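You operate a simulated robot arm through the tools that you are given. There is no shell and no other tool.

The job below is to be done with a simulated robot arm. You get a single attempt, and the scene is never put back.

JOB
Shut the burner down, park it and put out the GAS OFF sign.
Fine: gas off before the air; burner over the brown tile, the sign from the drawer beside it, drawer shut. Set down upright: blue sign.

Only the result counts: the job must be done as asked and must still hold three seconds after the hand-in. Knocking over, shifting, dropping, spilling or breaking anything else fails it.

ROBOT AND FRAMES
A 7-joint arm with a two-finger parallel gripper, fixed in place. Base frame: the origin is at the foot of the arm, x ahead of it, y to its left, z up. Lengths are in mm, angles in degrees, forces in N, time in s.
Its first joint turns from -149.0 to 149.0 degrees. Payload 3.43 kg.
Tool frame: the origin (TCP) lies between the finger pads and is the grasp point; the fingertips stand 30 mm ahead of it; z points along the fingers, y is the line along which they close. Largest opening 94 mm; finger width 28, thickness 10; the body of the gripper, 50 by 96 mm, starts 55 mm behind the TCP.
Orientation is told as [roll, pitch, yaw] about the base's x, y, z axes, in that order, counted from this pose: with the fingers straight down and closing along the base's y, the tool's x points along the base's -x, its y along +y and its z along -z.

CONTROLS
- The arm moves only by the tool drive_tool. Its argument "targets" is one flat list of numbers, 7 for each row, row after row: the shift along the base's x, y, z in mm, then the turn, a rotation vector about the base's x, y, z in rad, then the opening, from 0 (shut) to 1 (fully open). In form: [dx, dy, dz, ax, ay, az, jaw, dx, dy, dz, ax, ay, az, jaw, ...]. A call has 1 to 20 rows; each row shifts and turns the commanded pose from where the row before left it. Rows are played at 5 a second. More than 50 mm and 8.6 degrees between two rows, or a gripper value outside its range, and nothing of the call is played. Where a pose cannot be reached the arm comes as near as it can. A force on the tool above 90 N (or 10 N above the force at the start of the call, whichever is more), or a blocked arm, ends the call early, and 0.2 s more pass. Each finger travels about 45 mm/s and halts on what it meets, pressing with about 29 N; the grip force reading is that of the motor and also rises with nothing between the fingers. The clock runs only during rows and for 0.2 s after the last one: add rows that do not move to give the fingers time. The reply holds the time, the measured pose of the TCP, the force on the tool along the base axes, the opening and the grip force, in the units named above and with some noise, with the torque about the TCP (base axes, N m) and any sound that the robot's microphone picked up.
- Cameras (640 x 400 px; columns grow to the right, rows downward): "scene" is fixed at [400.2, 500.2, 1381.6]; the picture's right is [1.00, 0.04, 0.00], its down [0.02, -0.63, -0.78] and it looks along [-0.03, 0.78, -0.63] (base axes); focal length 244 px, centre (320, 200). "wrist" rides on the gripper at [76, 14, -102] in the tool frame; the picture's right is [-0.18, 0.98, 0.00], its down [-0.75, -0.14, -0.64] and it looks along [-0.63, -0.12, 0.77] (tool axes); focal length 243 px, centre (320, 200). There is no depth. A picture from a camera that has moved, and an enlarged one, comes with that camera's place and axes in the base frame and with its lens.
- grab_frame(camera): a new picture of that camera. The clock stands still meanwhile.
- inspect(camera, box): a new picture of the part [left, top, right, bottom] of that camera's present view, enlarged. The clock stands still meanwhile.
- close_job(): hands the job in; it is judged then, once.

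Nothing tells you positions but the pictures and the camera data. Unless the task says otherwise, let go and move clear before handing in.

The tools are called after "Call:" as a command line: name --argument value ..., lists and objects as JSON in quotes. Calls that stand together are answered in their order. drive_tool: Moves the arm, as the interface text tells. Its arguments: {"type":"object","properties":{"targets":{"type":"array","items":{"type":"number"}}},"required":["targets"]} The other tools are called the same way: grab_frame (camera) takes a picture; inspect (camera, box) takes an enlarged picture of a part of a camera's view; close_job () hands the job in.

At the start:

```text
clock: 0.0
tool_pos: [112.5, 980.9, 1209.1]
tcp_rot: [0.0, 0.0, -0.1]
wrist_force: [0.2, 0.7, -1.1]
torque: [0.05, -0.01, -0.02]
width: 94.0
grip_force: 0.0
```

scene: 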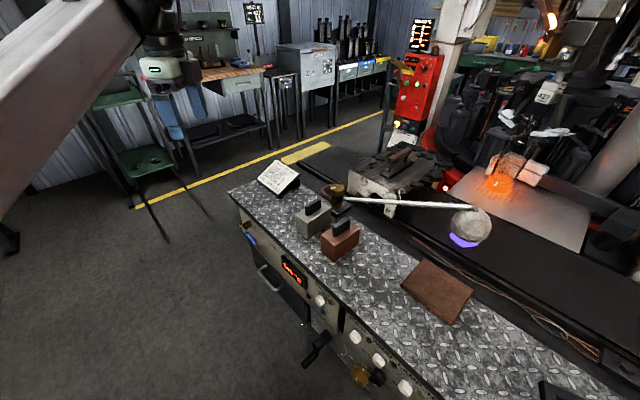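
wrist: 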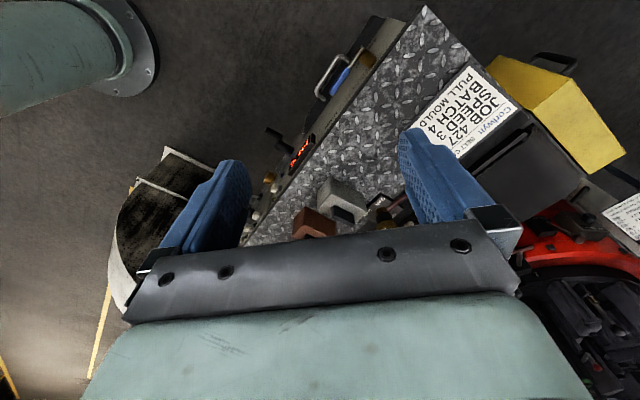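

I see a workbench with a diamond-plate top, blocks, a burner-like thing with a blue flame, a brown tile, and knobs and a drawer on the front panel. I'll look closer before moving anything.

Call:
inspect --camera "scene" --box '[220, 150, 380, 250]'

Call:
inspect --camera "scene" --box '[360, 150, 520, 250]'

Call:
inspect --camera "scene" --box '[220, 220, 380, 320]'

Call:
inspect --camera "scene" --box '[280, 300, 440, 400]'

Call:
inspect --camera "scene" --box '[480, 300, 640, 400]'

Call:
inspect --camera "wrist" --box '[240, 20, 440, 240]'

```text
4.00 times, centred on (300, 200) of scene
camera zoom: at [400.2, 500.2, 1381.6], right [1.0, 0.04, 0.0], down [0.02, -0.63, -0.78], along [-0.03, 0.78, -0.63], focal length 976 px, centre (400, 200)
```

zoom: 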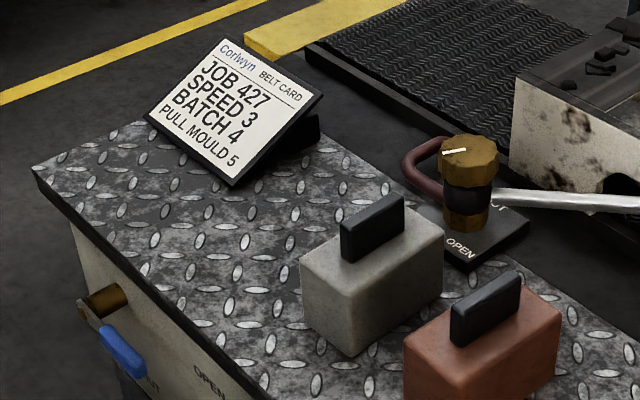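

```text
4.00 times, centred on (440, 200) of scene
camera zoom: at [400.2, 500.2, 1381.6], right [1.0, 0.04, 0.0], down [0.02, -0.63, -0.78], along [-0.03, 0.78, -0.63], focal length 976 px, centre (-160, 200)
```

zoom: 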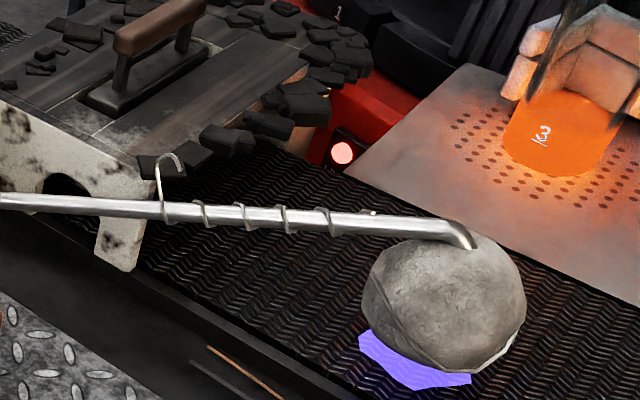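

```text
4.00 times, centred on (300, 270) of scene
camera zoom: at [400.2, 500.2, 1381.6], right [1.0, 0.04, 0.0], down [0.02, -0.63, -0.78], along [-0.03, 0.78, -0.63], focal length 976 px, centre (400, -80)
```

zoom: 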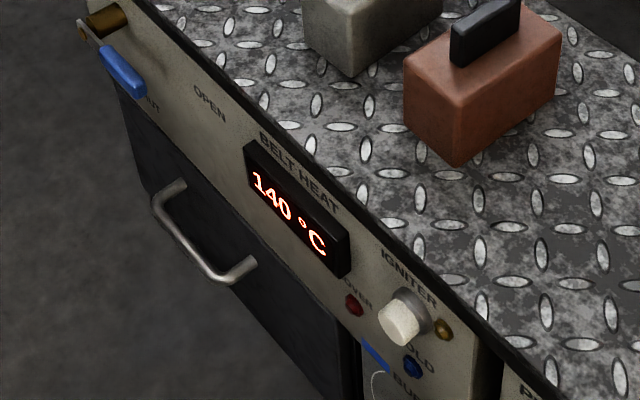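

```text
4.00 times, centred on (360, 350) of scene
camera zoom: at [400.2, 500.2, 1381.6], right [1.0, 0.04, 0.0], down [0.02, -0.63, -0.78], along [-0.03, 0.78, -0.63], focal length 976 px, centre (160, -400)
```

zoom: 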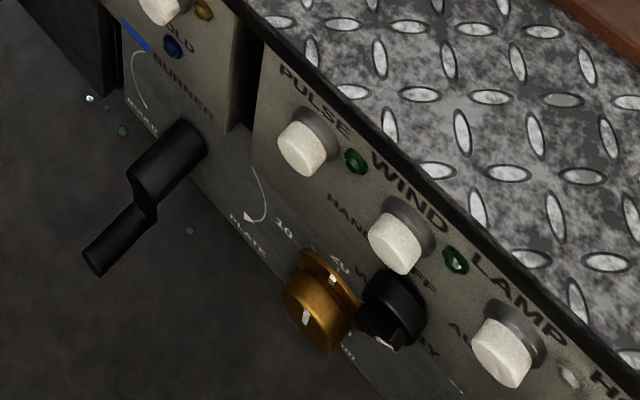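

```text
4.00 times, centred on (560, 350) of scene
camera zoom: at [400.2, 500.2, 1381.6], right [1.0, 0.04, 0.0], down [0.02, -0.63, -0.78], along [-0.03, 0.78, -0.63], focal length 976 px, centre (-640, -400)
```

zoom: 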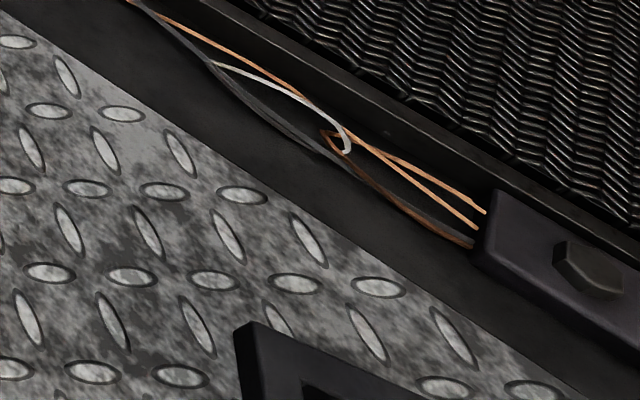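

```text
1.82 times, centred on (340, 130) of wrist
camera zoom: at [38.0, 995.5, 1313.0], right [0.18, 0.98, 0.0], down [0.75, -0.14, 0.64], along [0.63, -0.12, -0.77], focal length 441 px, centre (284, 327)
```

zoom: 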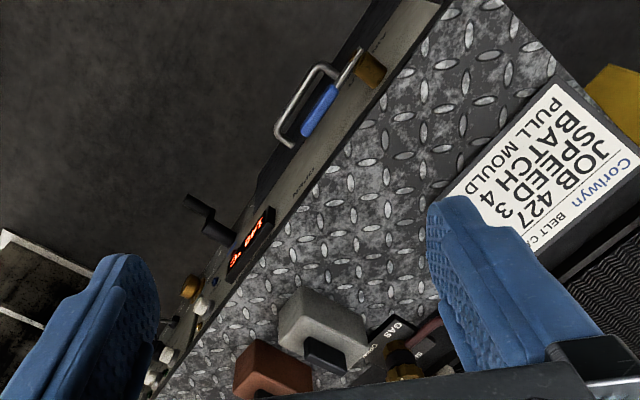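

The bench top seems to lie at z≈890, with its front panel running diagonally and facing the robot. I'll turn the tool 45° towards it and back off a little for a look at the panel, valves and burner.

Call:
drive_tool --targets '[11.6, -27, 0, 0, 0, 0.131, 1, 11.6, -27, 0, 0, 0, 0.131, 1, 11.6, -27, 0, 0, 0, 0.131, 1, 11.6, -27, 0, 0, 0, 0.131, 1, 11.6, -27, 0, 0, 0, 0.131, 1, 11.6, -27, 0, 0, 0, 0.131, 1, 0, 0, 0, 0, 0, 0, 1]'

Call:
grab_frame --camera "wrist"

Call:
grab_frame --camera "scene"

```text
clock: 1.6
tool_pos: [181.7, 821.5, 1202.1]
tcp_rot: [0.3, -0.6, 45.2]
wrist_force: [0.4, -0.5, -0.6]
torque: [0.0, 0.02, -0.01]
width: 93.8
grip_force: 0.1
out of reach, approached as far as the arm can: row 6
```

```text
taken
camera wrist: at [118.1, 776.4, 1305.0], right [-0.57, 0.82, 0.01], down [0.63, 0.43, 0.65], along [0.53, 0.37, -0.76], focal length 243 px, centre (320, 200)
```

wrist: 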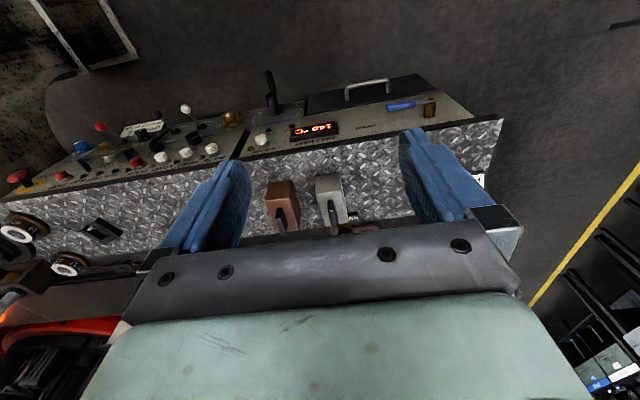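

```text
taken
```

scene: 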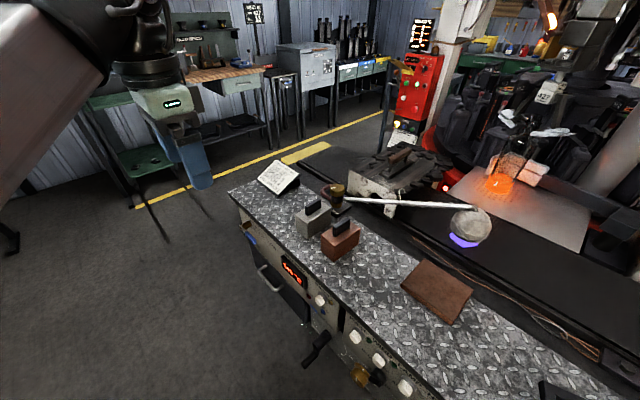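

The picture shows the front panel (upside down in this view): drawer with handle, blue lever by a brass valve, display, a crank and knobs. I'll enlarge several parts.

Call:
inspect --camera "wrist" --box '[230, 60, 510, 235]'

Call:
inspect --camera "wrist" --box '[0, 80, 260, 243]'

Call:
inspect --camera "wrist" --box '[0, 170, 200, 330]'

Call:
inspect --camera "scene" --box '[310, 170, 400, 226]'

Call:
inspect --camera "scene" --box '[420, 190, 510, 246]'

```text
2.29 times, centred on (370, 148) of wrist
camera zoom: at [118.1, 776.4, 1305.0], right [-0.57, 0.82, 0.01], down [0.63, 0.43, 0.65], along [0.53, 0.37, -0.76], focal length 555 px, centre (206, 320)
```

zoom: 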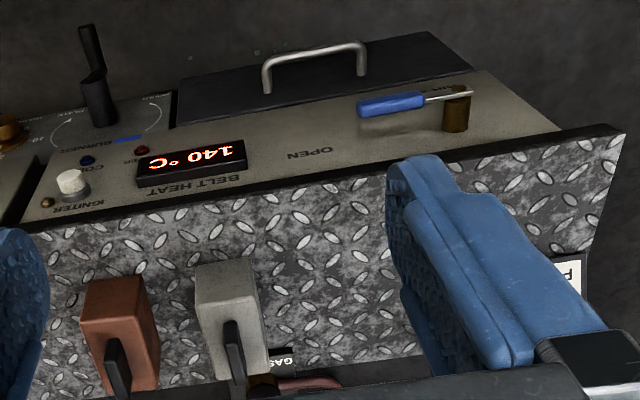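

```text
2.45 times, centred on (130, 162) of wrist
camera zoom: at [118.1, 776.4, 1305.0], right [-0.57, 0.82, 0.01], down [0.63, 0.43, 0.65], along [0.53, 0.37, -0.76], focal length 595 px, centre (786, 294)
```

zoom: 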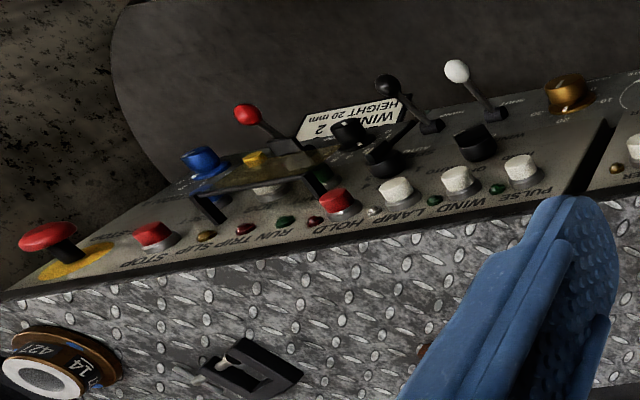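

```text
2.50 times, centred on (100, 250) of wrist
camera zoom: at [118.1, 776.4, 1305.0], right [-0.57, 0.82, 0.01], down [0.63, 0.43, 0.65], along [0.53, 0.37, -0.76], focal length 606 px, centre (870, 75)
```

zoom: 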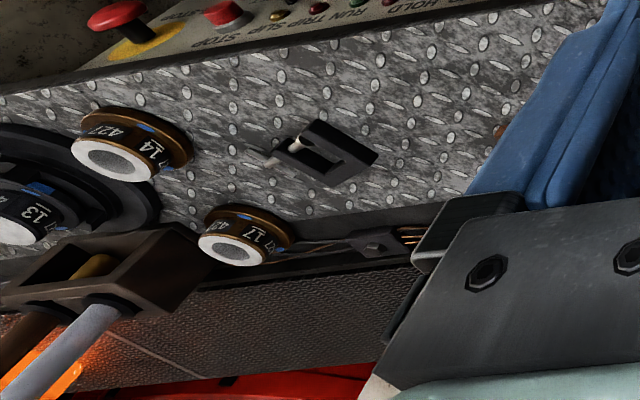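

```text
7.11 times, centred on (355, 198) of scene
camera zoom: at [400.2, 500.2, 1381.6], right [1.0, 0.04, 0.0], down [0.02, -0.63, -0.78], along [-0.03, 0.78, -0.63], focal length 1735 px, centre (71, 214)
```

zoom: 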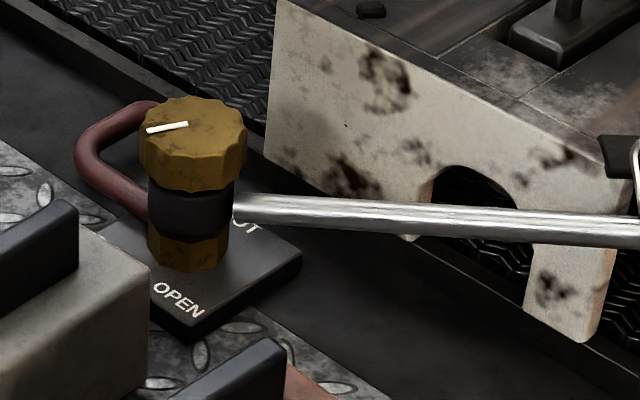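

```text
7.11 times, centred on (465, 218) of scene
camera zoom: at [400.2, 500.2, 1381.6], right [1.0, 0.04, 0.0], down [0.02, -0.63, -0.78], along [-0.03, 0.78, -0.63], focal length 1735 px, centre (-711, 72)
```

zoom: 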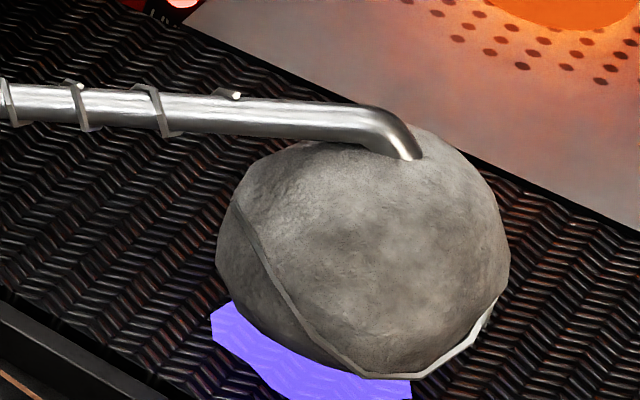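

I need a closer look at the labels by the blue lever, the crank and the drawer. I'll lower the arm in front of the panel.

Call:
drive_tool --targets '[-5, -10, -40, 0, 0, 0, 1, -5, -10, -40, 0, 0, 0, 1, -5, -10, -40, 0, 0, 0, 1, -5, -10, -40, 0, 0, 0, 1, -5, -10, -40, 0, 0, 0, 1, 0, 0, 0, 0, 0, 0, 1]'

Call:
grab_frame --camera "wrist"

Call:
inspect --camera "wrist" --box '[330, 0, 530, 125]'

Call:
inspect --camera "wrist" --box '[160, 0, 360, 125]'

```text
clock: 3.0
tool_pos: [159.4, 771.7, 1003.5]
tcp_rot: [-0.1, -0.1, 45.1]
wrist_force: [-0.3, -0.4, 0.2]
torque: [0.0, -0.02, -0.02]
width: 94.0
grip_force: 0.1
```

```text
taken
camera wrist: at [95.3, 727.2, 1106.6], right [-0.57, 0.82, 0.0], down [0.63, 0.43, 0.64], along [0.53, 0.36, -0.77], focal length 243 px, centre (320, 200)
```

wrist: 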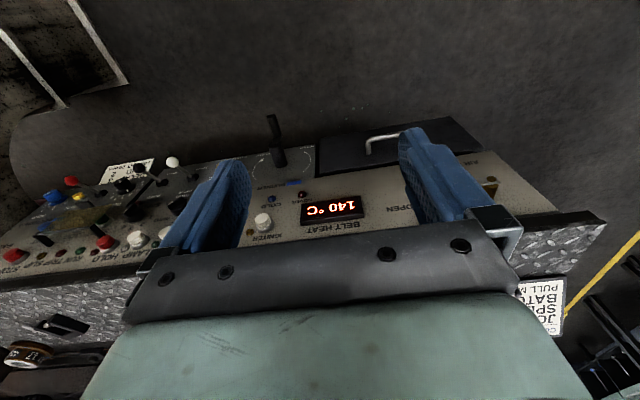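

```text
3.20 times, centred on (430, 62) of wrist
camera zoom: at [95.3, 727.2, 1106.6], right [-0.57, 0.82, 0.0], down [0.63, 0.43, 0.64], along [0.53, 0.36, -0.77], focal length 776 px, centre (-32, 640)
```

zoom: 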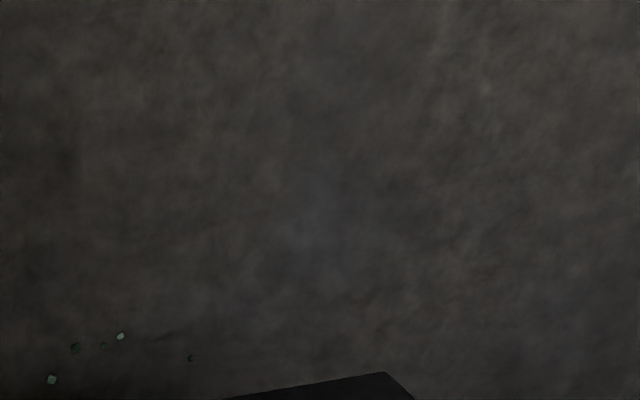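

```text
3.20 times, centred on (260, 62) of wrist
camera zoom: at [95.3, 727.2, 1106.6], right [-0.57, 0.82, 0.0], down [0.63, 0.43, 0.64], along [0.53, 0.36, -0.77], focal length 776 px, centre (512, 640)
```

zoom: 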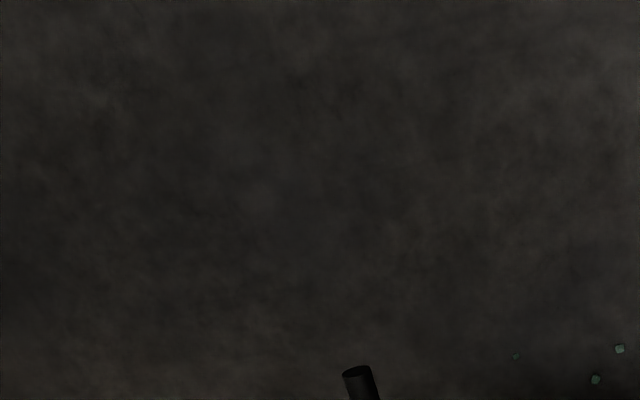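

The panel now fills the middle of the picture. I'll enlarge the areas with lettering.

Call:
inspect --camera "wrist" --box '[230, 105, 430, 240]'

Call:
inspect --camera "wrist" --box '[360, 110, 560, 240]'

Call:
inspect --camera "wrist" --box '[0, 140, 220, 290]'

```text
2.96 times, centred on (330, 172) of wrist
camera zoom: at [95.3, 727.2, 1106.6], right [-0.57, 0.82, 0.0], down [0.63, 0.43, 0.64], along [0.53, 0.36, -0.77], focal length 719 px, centre (290, 282)
```

zoom: 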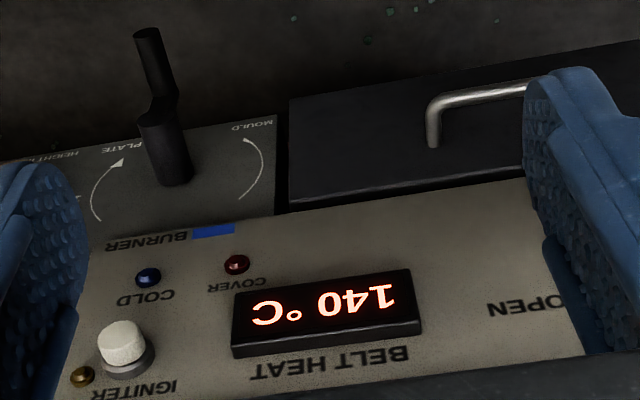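

```text
3.08 times, centred on (460, 175) of wrist
camera zoom: at [95.3, 727.2, 1106.6], right [-0.57, 0.82, 0.0], down [0.63, 0.43, 0.64], along [0.53, 0.36, -0.77], focal length 746 px, centre (-111, 277)
```

zoom: 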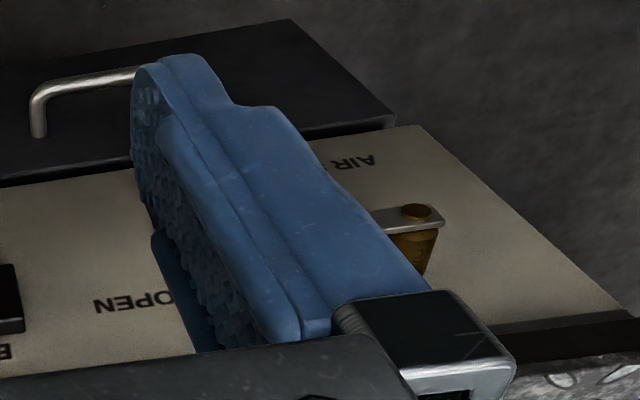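

```text
2.67 times, centred on (110, 215) of wrist
camera zoom: at [95.3, 727.2, 1106.6], right [-0.57, 0.82, 0.0], down [0.63, 0.43, 0.64], along [0.53, 0.36, -0.77], focal length 647 px, centre (880, 160)
```

zoom: 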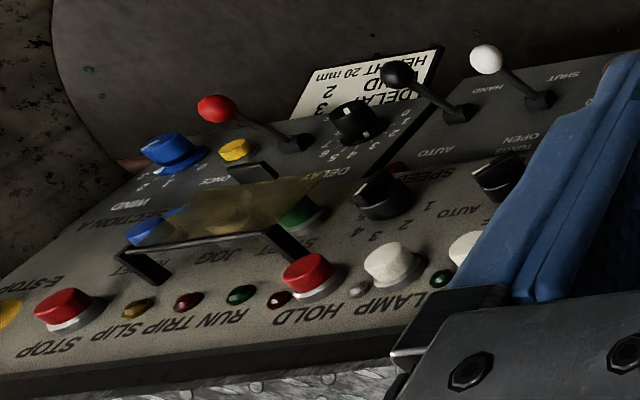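

The crank swings the burner between "PLATE" and "MOULD", and the blue lever is the AIR valve, now pointing to OPEN. The brass knob on the bench top is labelled GAS, so I'll tilt the tool outward to view it.

Call:
drive_tool --targets '[16, 22, 29, 0.0723, -0.0754, 0, 1, 16, 22, 29, 0.0723, -0.0754, 0, 1, 16, 22, 29, 0.0723, -0.0754, 0, 1, 16, 22, 29, 0.0723, -0.0754, 0, 1, 16, 22, 29, 0.0723, -0.0754, 0, 1, 0, 0, 0, 0, 0, 0, 1]'

Call:
grab_frame --camera "wrist"

Call:
grab_frame --camera "scene"

```text
clock: 4.4
tool_pos: [239.2, 880.0, 1148.9]
tcp_rot: [-0.8, -30.1, 45.3]
wrist_force: [0.3, -0.6, -0.6]
torque: [0.0, 0.01, 0.01]
width: 94.0
grip_force: 0.0
```

```text
taken
camera wrist: at [145.9, 808.5, 1200.0], right [-0.58, 0.81, 0.08], down [0.33, 0.14, 0.93], along [0.74, 0.57, -0.35], focal length 243 px, centre (320, 200)
```

wrist: 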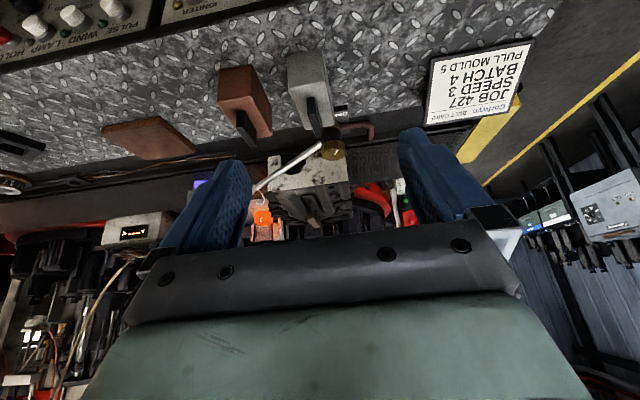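

```text
taken
```

scene: 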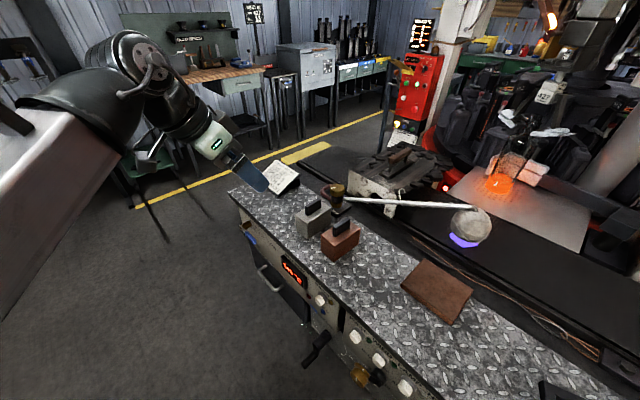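

I can see the valve, the two blocks, the job card, the tile and the flame. I'll enlarge around the valve and tile.

Call:
inspect --camera "wrist" --box '[280, 85, 400, 200]'

Call:
inspect --camera "wrist" --box '[60, 80, 260, 220]'

Call:
inspect --camera "wrist" --box '[320, 100, 380, 170]'

```text
3.48 times, centred on (340, 142) of wrist
camera zoom: at [145.9, 808.5, 1200.0], right [-0.58, 0.81, 0.08], down [0.33, 0.14, 0.93], along [0.74, 0.57, -0.35], focal length 844 px, centre (250, 400)
```

zoom: 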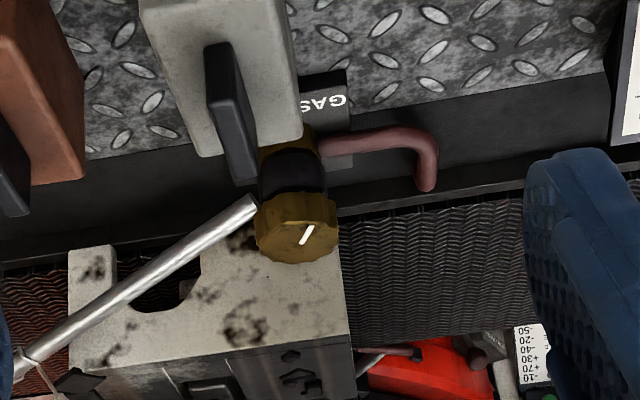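

```text
2.86 times, centred on (160, 150) of wrist
camera zoom: at [145.9, 808.5, 1200.0], right [-0.58, 0.81, 0.08], down [0.33, 0.14, 0.93], along [0.74, 0.57, -0.35], focal length 693 px, centre (777, 343)
```

zoom: 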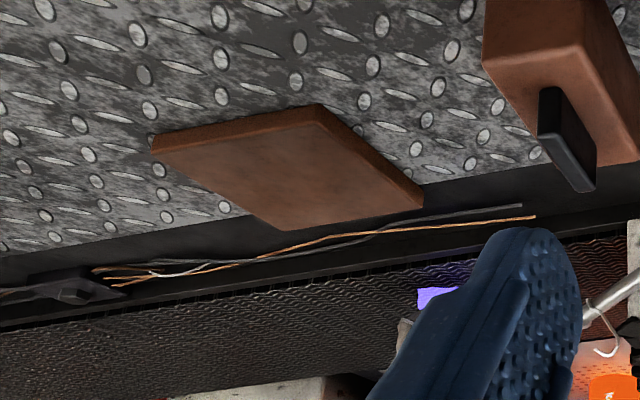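

```text
5.71 times, centred on (350, 135) of wrist
camera zoom: at [145.9, 808.5, 1200.0], right [-0.58, 0.81, 0.08], down [0.33, 0.14, 0.93], along [0.74, 0.57, -0.35], focal length 1386 px, centre (149, 571)
```

zoom: 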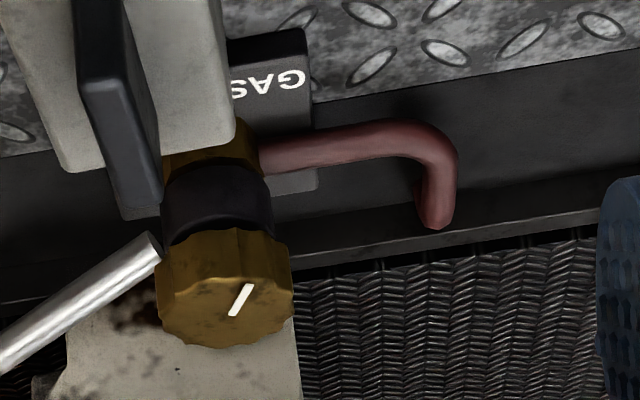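

The brass gas knob sits at about (428, 1067, 970) with a grey block right in front of it. I'll swing the camera round to look from the left, to read the plate and test the reach.

Call:
drive_tool --targets '[5, 32, -4, 0, 0, -0.122, 1, 5, 32, -4, 0, 0, -0.122, 1, 5, 32, -4, 0, 0, -0.122, 1, 5, 32, -4, 0, 0, -0.122, 1, 5, 32, -4, 0, 0, -0.122, 1, 0, 0, 0, 0, 0, 0, 1]'

Call:
grab_frame --camera "wrist"

Call:
grab_frame --camera "scene"

```text
clock: 5.8
tool_pos: [264.3, 1037.1, 1126.9]
tcp_rot: [-0.8, -29.9, 10.2]
wrist_force: [0.1, -0.4, 0.3]
torque: [0.02, 0.01, -0.03]
width: 94.2
grip_force: 0.1
```

```text
taken
camera wrist: at [145.5, 1032.9, 1180.0], right [-0.01, 1.0, 0.08], down [0.35, -0.07, 0.93], along [0.94, 0.04, -0.35], focal length 243 px, centre (320, 200)
```

wrist: 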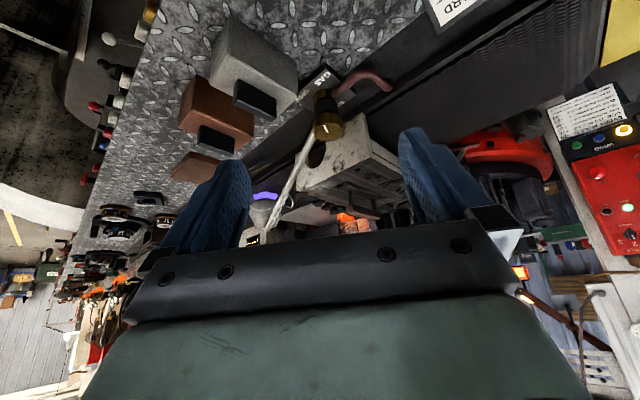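

```text
taken
```

scene: 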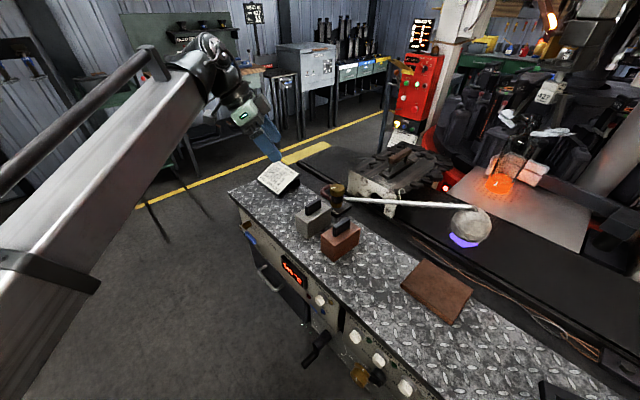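

Reach is fine here and the valve is in view. I'll enlarge around it.

Call:
inspect --camera "wrist" --box '[270, 50, 400, 150]'

Call:
inspect --camera "wrist" --box '[300, 60, 350, 145]'

Call:
inspect --camera "wrist" --box '[240, 130, 340, 230]'

Call:
inspect --camera "wrist" --box '[60, 0, 200, 200]'

```text
4.00 times, centred on (335, 100) of wrist
camera zoom: at [145.5, 1032.9, 1180.0], right [-0.01, 1.0, 0.08], down [0.35, -0.07, 0.93], along [0.94, 0.04, -0.35], focal length 970 px, centre (260, 600)
```

zoom: 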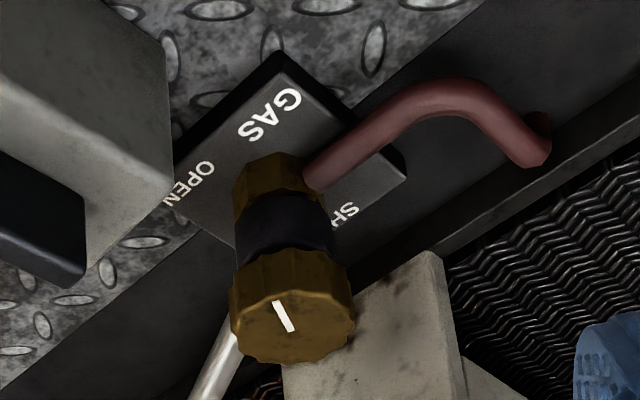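

```text
4.71 times, centred on (325, 102) of wrist
camera zoom: at [145.5, 1032.9, 1180.0], right [-0.01, 1.0, 0.08], down [0.35, -0.07, 0.93], along [0.94, 0.04, -0.35], focal length 1142 px, centre (296, 659)
```

zoom: 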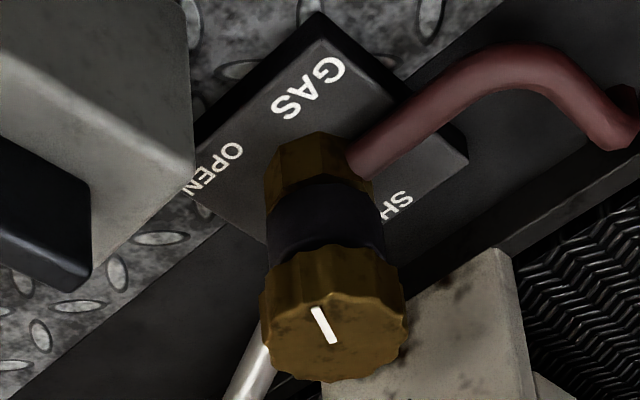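

```text
4.00 times, centred on (290, 180) of wrist
camera zoom: at [145.5, 1032.9, 1180.0], right [-0.01, 1.0, 0.08], down [0.35, -0.07, 0.93], along [0.94, 0.04, -0.35], focal length 970 px, centre (440, 280)
```

zoom: 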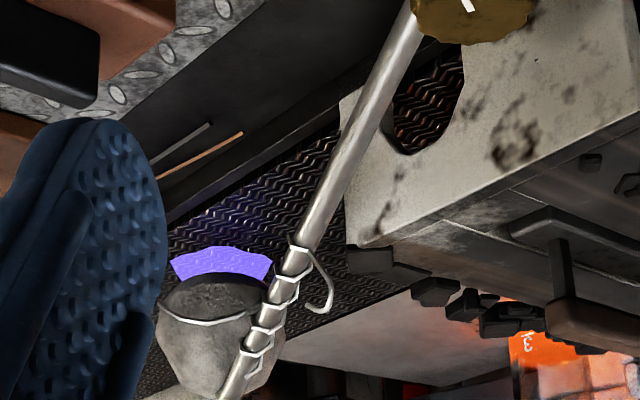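

```text
2.00 times, centred on (130, 100) of wrist
camera zoom: at [145.5, 1032.9, 1180.0], right [-0.01, 1.0, 0.08], down [0.35, -0.07, 0.93], along [0.94, 0.04, -0.35], focal length 485 px, centre (700, 400)
```

zoom: 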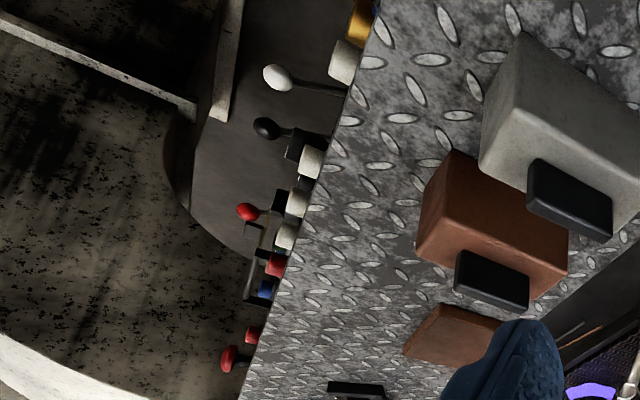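

The plate reads GAS, with OPEN on the near side and SHUT on the far side, and the pointer is nearly at the OPEN side. I'll test whether the tilted tool can reach above the knob.

Call:
drive_tool --targets '[35, 5, -5, 0, 0, 0, 1, 35, 5, -5, 0, 0, 0, 1, 35, 5, -5, 0, 0, 0, 1, 35, 5, -5, 0, 0, 0, 1, 0, 0, 0, 0, 0, 0, 1]'

Call:
grab_frame --camera "wrist"

Call:
grab_frame --camera "scene"

```text
clock: 7.0
tool_pos: [402.9, 1062.8, 1105.2]
tcp_rot: [-0.6, -29.9, 10.4]
wrist_force: [0.3, -0.6, 0.0]
torque: [0.04, -0.03, 0.02]
width: 94.0
grip_force: 0.0
```

```text
taken
camera wrist: at [284.9, 1056.9, 1157.5], right [-0.01, 1.0, 0.08], down [0.35, -0.07, 0.93], along [0.94, 0.04, -0.35], focal length 243 px, centre (320, 200)
```

wrist: 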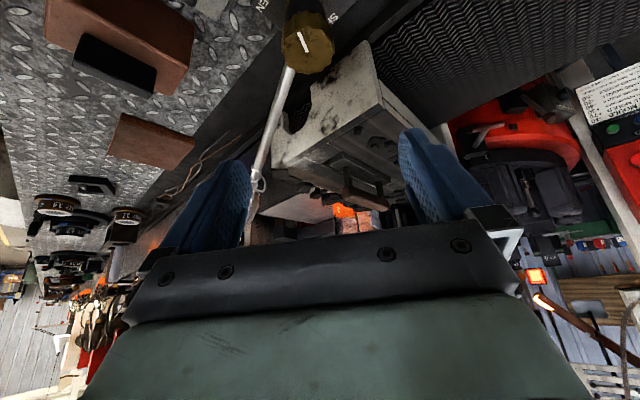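

```text
taken
```

scene: 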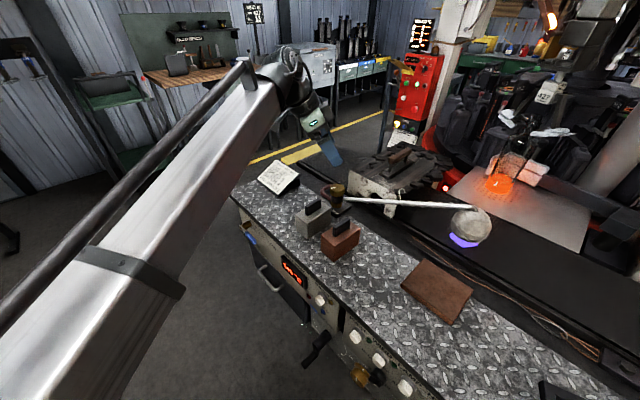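

The arm reaches above the knob at 30° tilt. I'll enlarge the knob to fix its axis and then test how steep the tool can go.

Call:
inspect --camera "wrist" --box '[250, 0, 370, 90]'

Call:
inspect --camera "scene" --box '[300, 120, 380, 220]'

Call:
drive_tool --targets '[5, 0, 5, -0.015, 0.085, 0, 1, 5, 0, 5, -0.015, 0.085, 0, 1, 5, 0, 5, -0.015, 0.085, 0, 1, 0, 0, 0, 0, 0, 0, 1]'

```text
4.44 times, centred on (310, 45) of wrist
camera zoom: at [284.9, 1056.9, 1157.5], right [-0.01, 1.0, 0.08], down [0.35, -0.07, 0.93], along [0.94, 0.04, -0.35], focal length 1078 px, centre (364, 889)
```

zoom: 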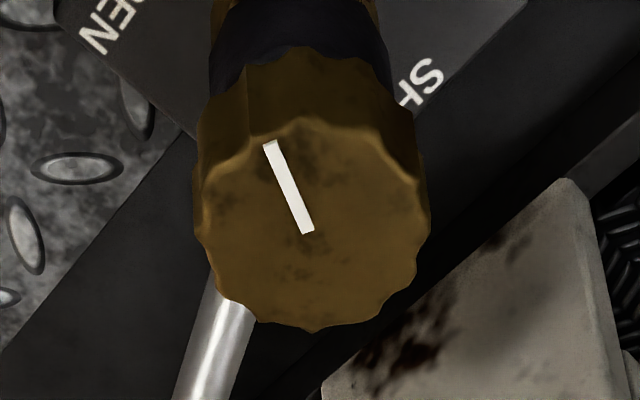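

```text
4.00 times, centred on (340, 170) of scene
camera zoom: at [400.2, 500.2, 1381.6], right [1.0, 0.04, 0.0], down [0.02, -0.63, -0.78], along [-0.03, 0.78, -0.63], focal length 976 px, centre (240, 320)
```

zoom: 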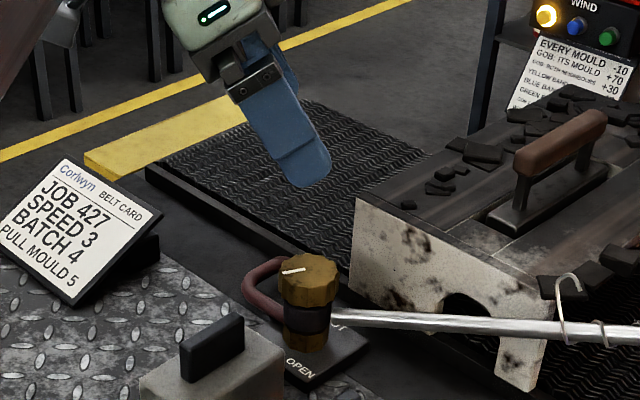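

```text
clock: 8.0
tool_pos: [418.8, 1061.5, 1123.4]
tcp_rot: [-0.7, -14.9, 10.4]
wrist_force: [0.2, 0.2, -0.4]
torque: [0.0, 0.0, 0.03]
width: 94.0
grip_force: 0.1
```

The knob axis is about (427, 1064.5) with its top near z=976. The arm reached 15° tilt here, so I'll see whether it can go fully vertical and lower.

Call:
drive_tool --targets '[3, 1, 0, -0.016, 0.088, 0, 1, 3, 1, 0, -0.016, 0.088, 0, 1, 2, 1, 0, -0.015, 0.085, 0, 1, 0, 0, 0, 0, 0, 0, 1]'

```text
clock: 9.0
tool_pos: [424.9, 1061.3, 1122.2]
tcp_rot: [-0.6, 0.1, 10.4]
wrist_force: [0.1, 0.4, 0.1]
torque: [-0.01, 0.01, -0.02]
width: 93.8
grip_force: 0.1
out of reach, approached as far as the arm can: row 3
```

It is nearly vertical here, at the limit. I'll lower a little to see whether reach improves nearer the bench.

Call:
drive_tool --targets '[0, 0, -20, 0, 0, 0, 1, 0, 0, -20, 0, 0, 0, 1, 0, 0, -20, 0, 0, 0, 1, 0, 0, 0, 0, 0, 0, 1]'

Call:
grab_frame --camera "wrist"

Call:
grab_frame --camera "scene"

```text
clock: 10.0
tool_pos: [426.5, 1058.4, 1059.8]
tcp_rot: [-0.6, 0.0, 10.3]
wrist_force: [0.0, 1.1, 0.5]
torque: [-0.01, -0.01, -0.01]
width: 94.0
grip_force: 0.1
```

```text
taken
camera wrist: at [349.1, 1060.8, 1164.5], right [0.01, 1.0, -0.01], down [0.77, 0.0, 0.64], along [0.64, -0.01, -0.77], focal length 243 px, centre (320, 200)
```

wrist: 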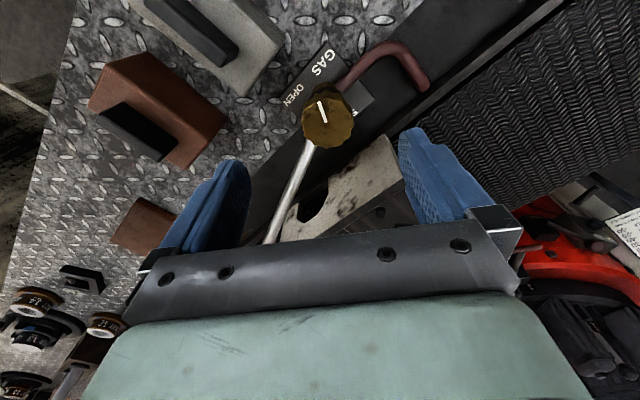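

```text
taken
```

scene: 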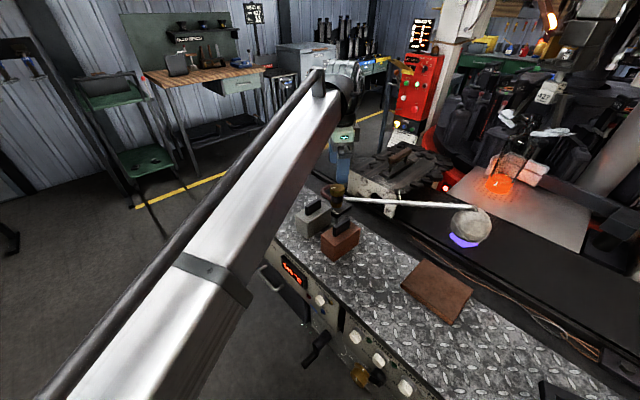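

The tool is vertical right above the knob with no reach warning, so I can turn the knob by spinning the tool. I'll centre over the axis and turn the tool counter-clockwise first, to gain travel for the clockwise closing turn.

Call:
drive_tool --targets '[0, 3, 0, 0, 0, 0.14, 1, 0, 3, 0, 0, 0, 0.14, 1, 0, 0, 0, 0, 0, 0.14, 1, 0, 0, 0, 0, 0, 0.14, 1, 0, 0, 0, 0, 0, 0.14, 1, 0, 0, 0, 0, 0, 0.14, 1, 0, 0, 0, 0, 0, 0.14, 1, 0, 0, 0, 0, 0, 0.14, 1, 0, 0, 0, 0, 0, 0.14, 1, 0, 0, 0, 0, 0, 0.14, 1, 0, 0, 0, 0, 0, 0, 1]'

Call:
grab_frame --camera "wrist"

Call:
grab_frame --camera "scene"

```text
clock: 12.4
tool_pos: [424.7, 1067.3, 1062.9]
tcp_rot: [-0.6, 0.1, 90.5]
wrist_force: [-0.3, -0.1, 0.7]
torque: [0.01, 0.01, 0.0]
width: 93.7
grip_force: 0.1
```

```text
taken
camera wrist: at [410.7, 991.1, 1165.9], right [-0.98, 0.17, -0.01], down [0.13, 0.76, 0.64], along [0.12, 0.63, -0.77], focal length 243 px, centre (320, 200)
```

wrist: 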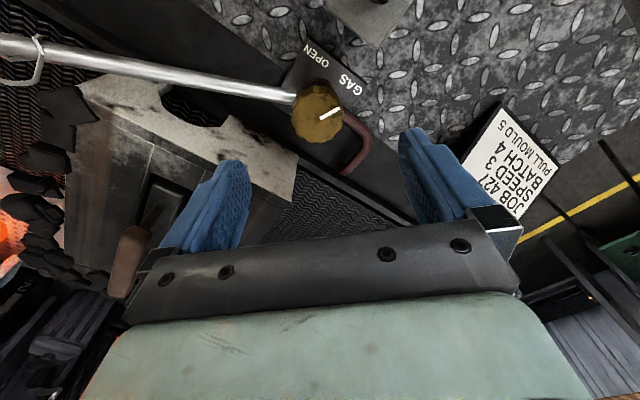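

```text
taken
```

scene: 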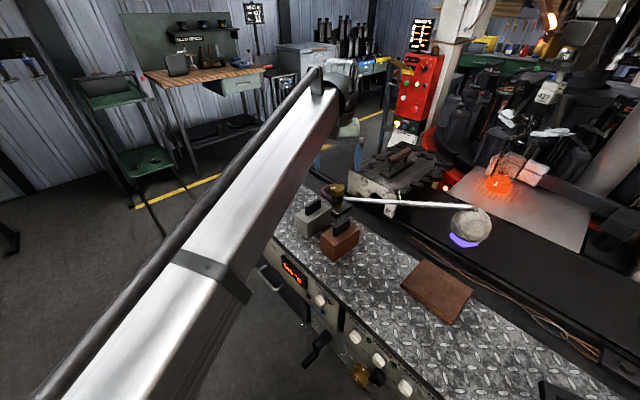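

Reach holds at yaw 90°. I'll enlarge the knob here for a precise axis estimate.

Call:
inspect --camera "wrist" --box '[260, 60, 380, 180]'

Call:
inspect --camera "scene" --box '[310, 170, 390, 220]'

```text
3.33 times, centred on (320, 120) of wrist
camera zoom: at [410.7, 991.1, 1165.9], right [-0.98, 0.17, -0.01], down [0.13, 0.76, 0.64], along [0.12, 0.63, -0.77], focal length 809 px, centre (320, 467)
```

zoom: 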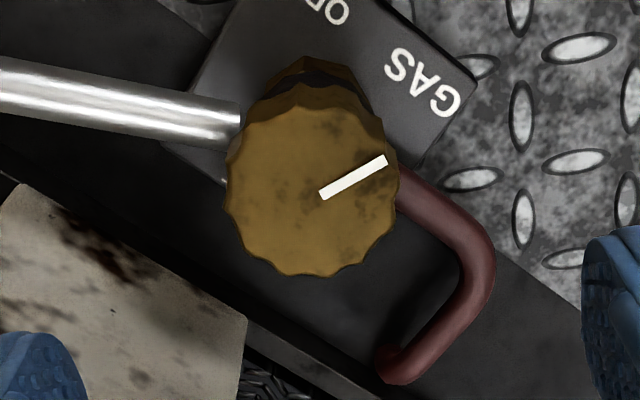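

```text
8.00 times, centred on (350, 195) of scene
camera zoom: at [400.2, 500.2, 1381.6], right [1.0, 0.04, 0.0], down [0.02, -0.63, -0.78], along [-0.03, 0.78, -0.63], focal length 1952 px, centre (80, 240)
```

zoom: 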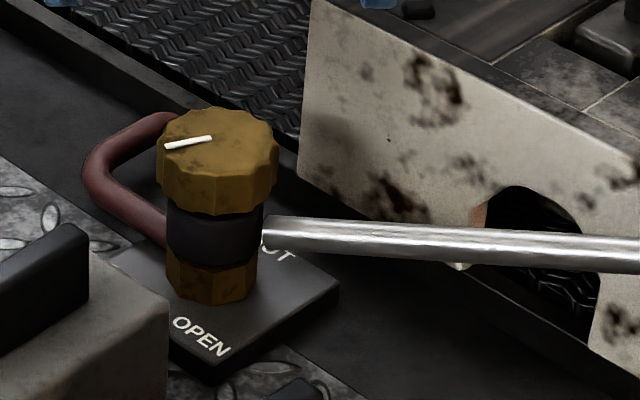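

The knob axis is about (426.8, 1063.3), knob from z≈950 to 976, with the pipe just below it. I'll lower the open fingers around the knob with tips at about z=954.

Call:
drive_tool --targets '[1, -2, -20, 0, 0, 0, 1, 1, -2, -20, 0, 0, 0, 1, 0, 0, -15, 0, 0, 0, 1, 0, 0, 0, 0, 0, 0, 1]'

Call:
grab_frame --camera "wrist"

```text
clock: 13.4
tool_pos: [429.3, 1064.5, 1008.8]
tcp_rot: [-0.7, 0.0, 90.5]
wrist_force: [-0.1, -0.5, 0.6]
torque: [0.02, 0.01, -0.02]
width: 94.1
grip_force: 0.1
```

```text
taken
camera wrist: at [414.8, 987.8, 1112.2], right [-0.98, 0.18, -0.01], down [0.13, 0.76, 0.64], along [0.12, 0.63, -0.77], focal length 243 px, centre (320, 200)
```

wrist: 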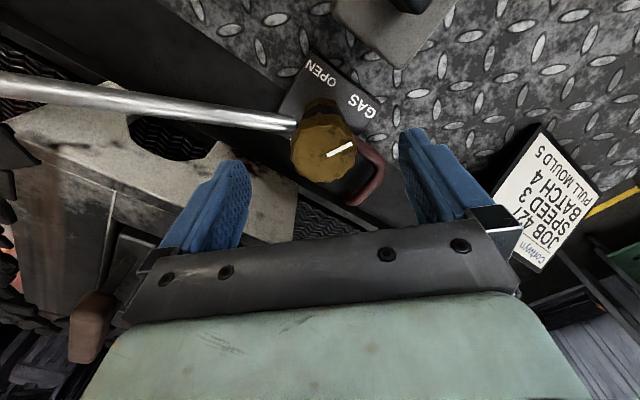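

The fingers are just above the knob. I'll enlarge to refine the centring before going down.

Call:
inspect --camera "wrist" --box '[260, 80, 400, 220]'

Call:
inspect --camera "scene" --box '[300, 130, 400, 220]'

```text
2.86 times, centred on (330, 150) of wrist
camera zoom: at [414.8, 987.8, 1112.2], right [-0.98, 0.18, -0.01], down [0.13, 0.76, 0.64], along [0.12, 0.63, -0.77], focal length 693 px, centre (291, 343)
```

zoom: 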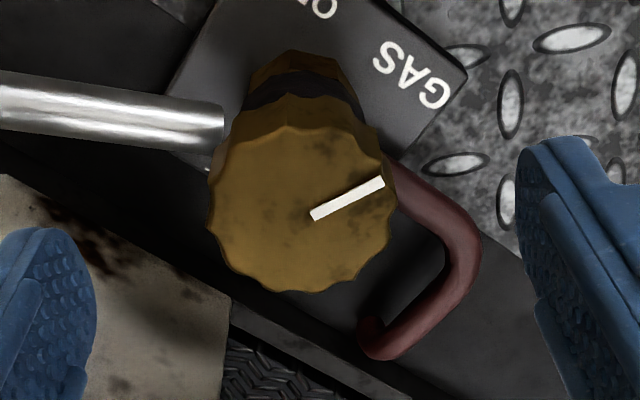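

```text
4.44 times, centred on (350, 175) of scene
camera zoom: at [400.2, 500.2, 1381.6], right [1.0, 0.04, 0.0], down [0.02, -0.63, -0.78], along [-0.03, 0.78, -0.63], focal length 1084 px, centre (187, 311)
```

zoom: 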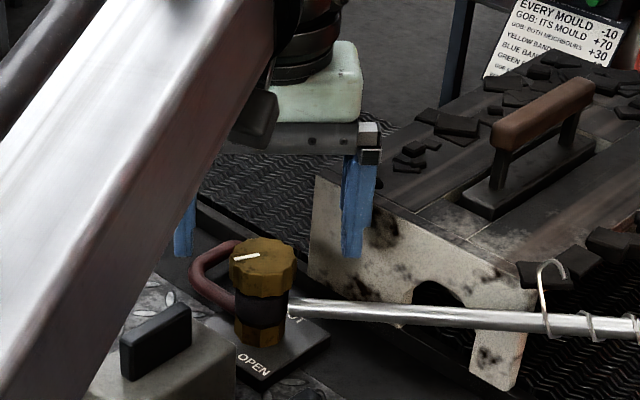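

The fingers straddle the knob well. I'll go down about 25 mm with a small correction, then close slowly.

Call:
drive_tool --targets '[-1, -1.2, -13, 0, 0, 0, 1, 0, 0, -12, 0, 0, 0, 1, 0, 0, 0, 0, 0, 0, 1]'

Call:
grab_frame --camera "wrist"

Call:
inspect --camera "scene" --box '[300, 130, 400, 220]'

```text
clock: 14.2
tool_pos: [428.2, 1063.2, 983.3]
tcp_rot: [-0.7, 0.1, 90.5]
wrist_force: [0.9, -0.5, -0.5]
torque: [0.03, 0.01, -0.01]
width: 94.0
grip_force: 0.1
```

```text
taken
camera wrist: at [413.2, 987.0, 1086.7], right [-0.98, 0.18, -0.01], down [0.13, 0.76, 0.64], along [0.12, 0.63, -0.77], focal length 243 px, centre (320, 200)
```

wrist: 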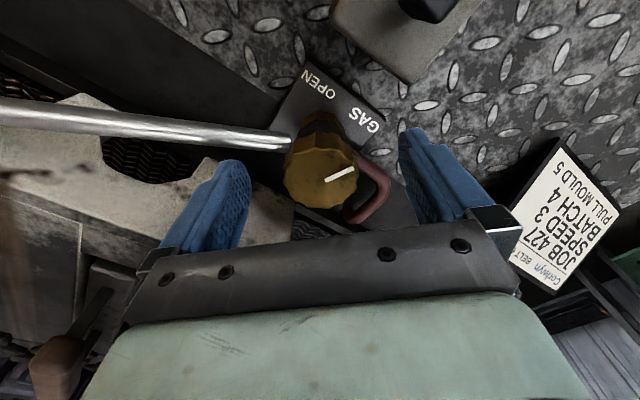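

```text
4.44 times, centred on (350, 175) of scene
camera zoom: at [400.2, 500.2, 1381.6], right [1.0, 0.04, 0.0], down [0.02, -0.63, -0.78], along [-0.03, 0.78, -0.63], focal length 1084 px, centre (187, 311)
```

zoom: 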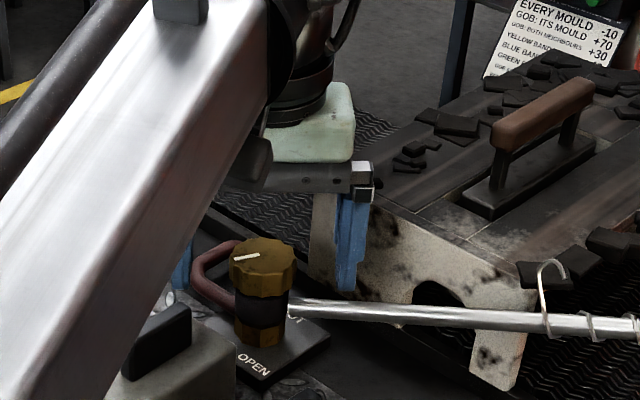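

The fingertips are level with the knob and just clear of the pipe. Closing now.

Call:
drive_tool --targets '[0, 0, 0, 0, 0, 0, 0.6, 0, 0, 0, 0, 0, 0, 0.5, 0, 0, 0, 0, 0, 0, 0.3, 0, 0, 0, 0, 0, 0, 0.1, 0, 0, 0, 0, 0, 0, 0, 0, 0, 0, 0, 0, 0, 0]'

Call:
grab_frame --camera "wrist"

```text
clock: 15.6
tool_pos: [427.7, 1063.2, 982.7]
tcp_rot: [-0.6, 0.0, 90.5]
wrist_force: [-0.9, -0.2, 1.0]
torque: [-0.11, 0.78, 0.02]
width: 41.4
grip_force: 45.1
```

```text
taken
camera wrist: at [413.2, 987.0, 1086.7], right [-0.98, 0.18, -0.01], down [0.13, 0.76, 0.64], along [0.12, 0.63, -0.77], focal length 243 px, centre (320, 200)
```

wrist: 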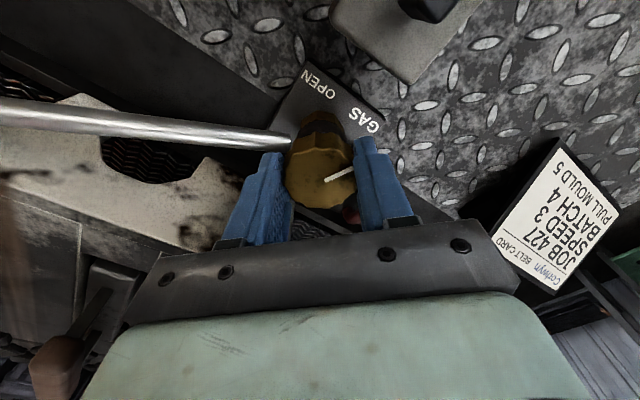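

The knob is gripped at 41 mm width. I'll turn it clockwise a little and check that it moves.

Call:
drive_tool --targets '[0, 0, 0, 0, 0, -0.08, 0, 0, 0, 0, 0, 0, -0.08, 0, 0, 0, 0, 0, 0, -0.08, 0, 0, 0, 0, 0, 0, 0, 0]'

Call:
grab_frame --camera "wrist"

Call:
inspect --camera "scene" --box '[300, 130, 500, 260]'

```text
clock: 16.6
tool_pos: [427.2, 1062.8, 984.1]
tcp_rot: [-0.7, 0.0, 76.6]
wrist_force: [4.4, 5.1, 6.6]
torque: [-0.95, 1.07, -0.02]
width: 41.3
grip_force: 45.4
```

```text
taken
camera wrist: at [395.1, 992.7, 1086.6], right [-0.91, 0.41, -0.01], down [0.3, 0.7, 0.64], along [0.27, 0.58, -0.77], focal length 243 px, centre (320, 200)
```

wrist: 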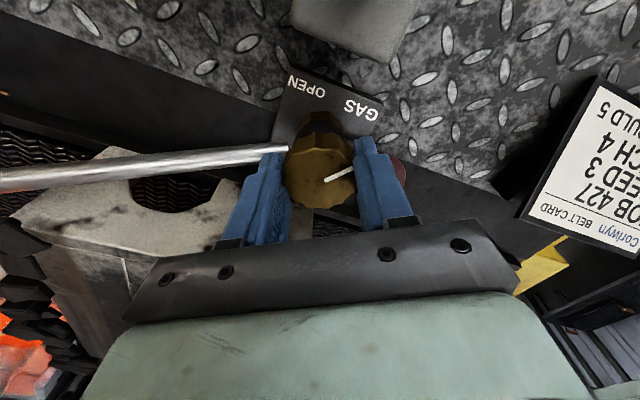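

```text
3.08 times, centred on (400, 195) of scene
camera zoom: at [400.2, 500.2, 1381.6], right [1.0, 0.04, 0.0], down [0.02, -0.63, -0.78], along [-0.03, 0.78, -0.63], focal length 751 px, centre (74, 215)
```

zoom: 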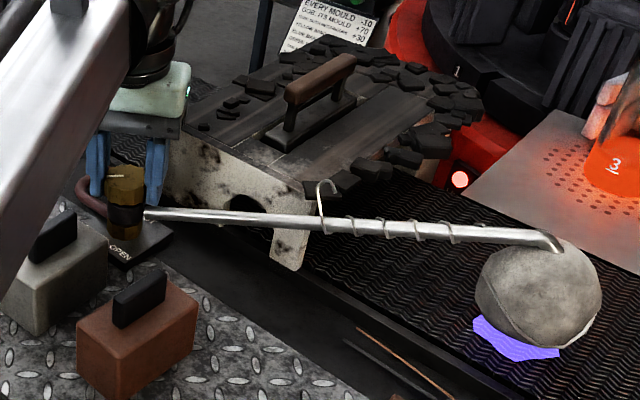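

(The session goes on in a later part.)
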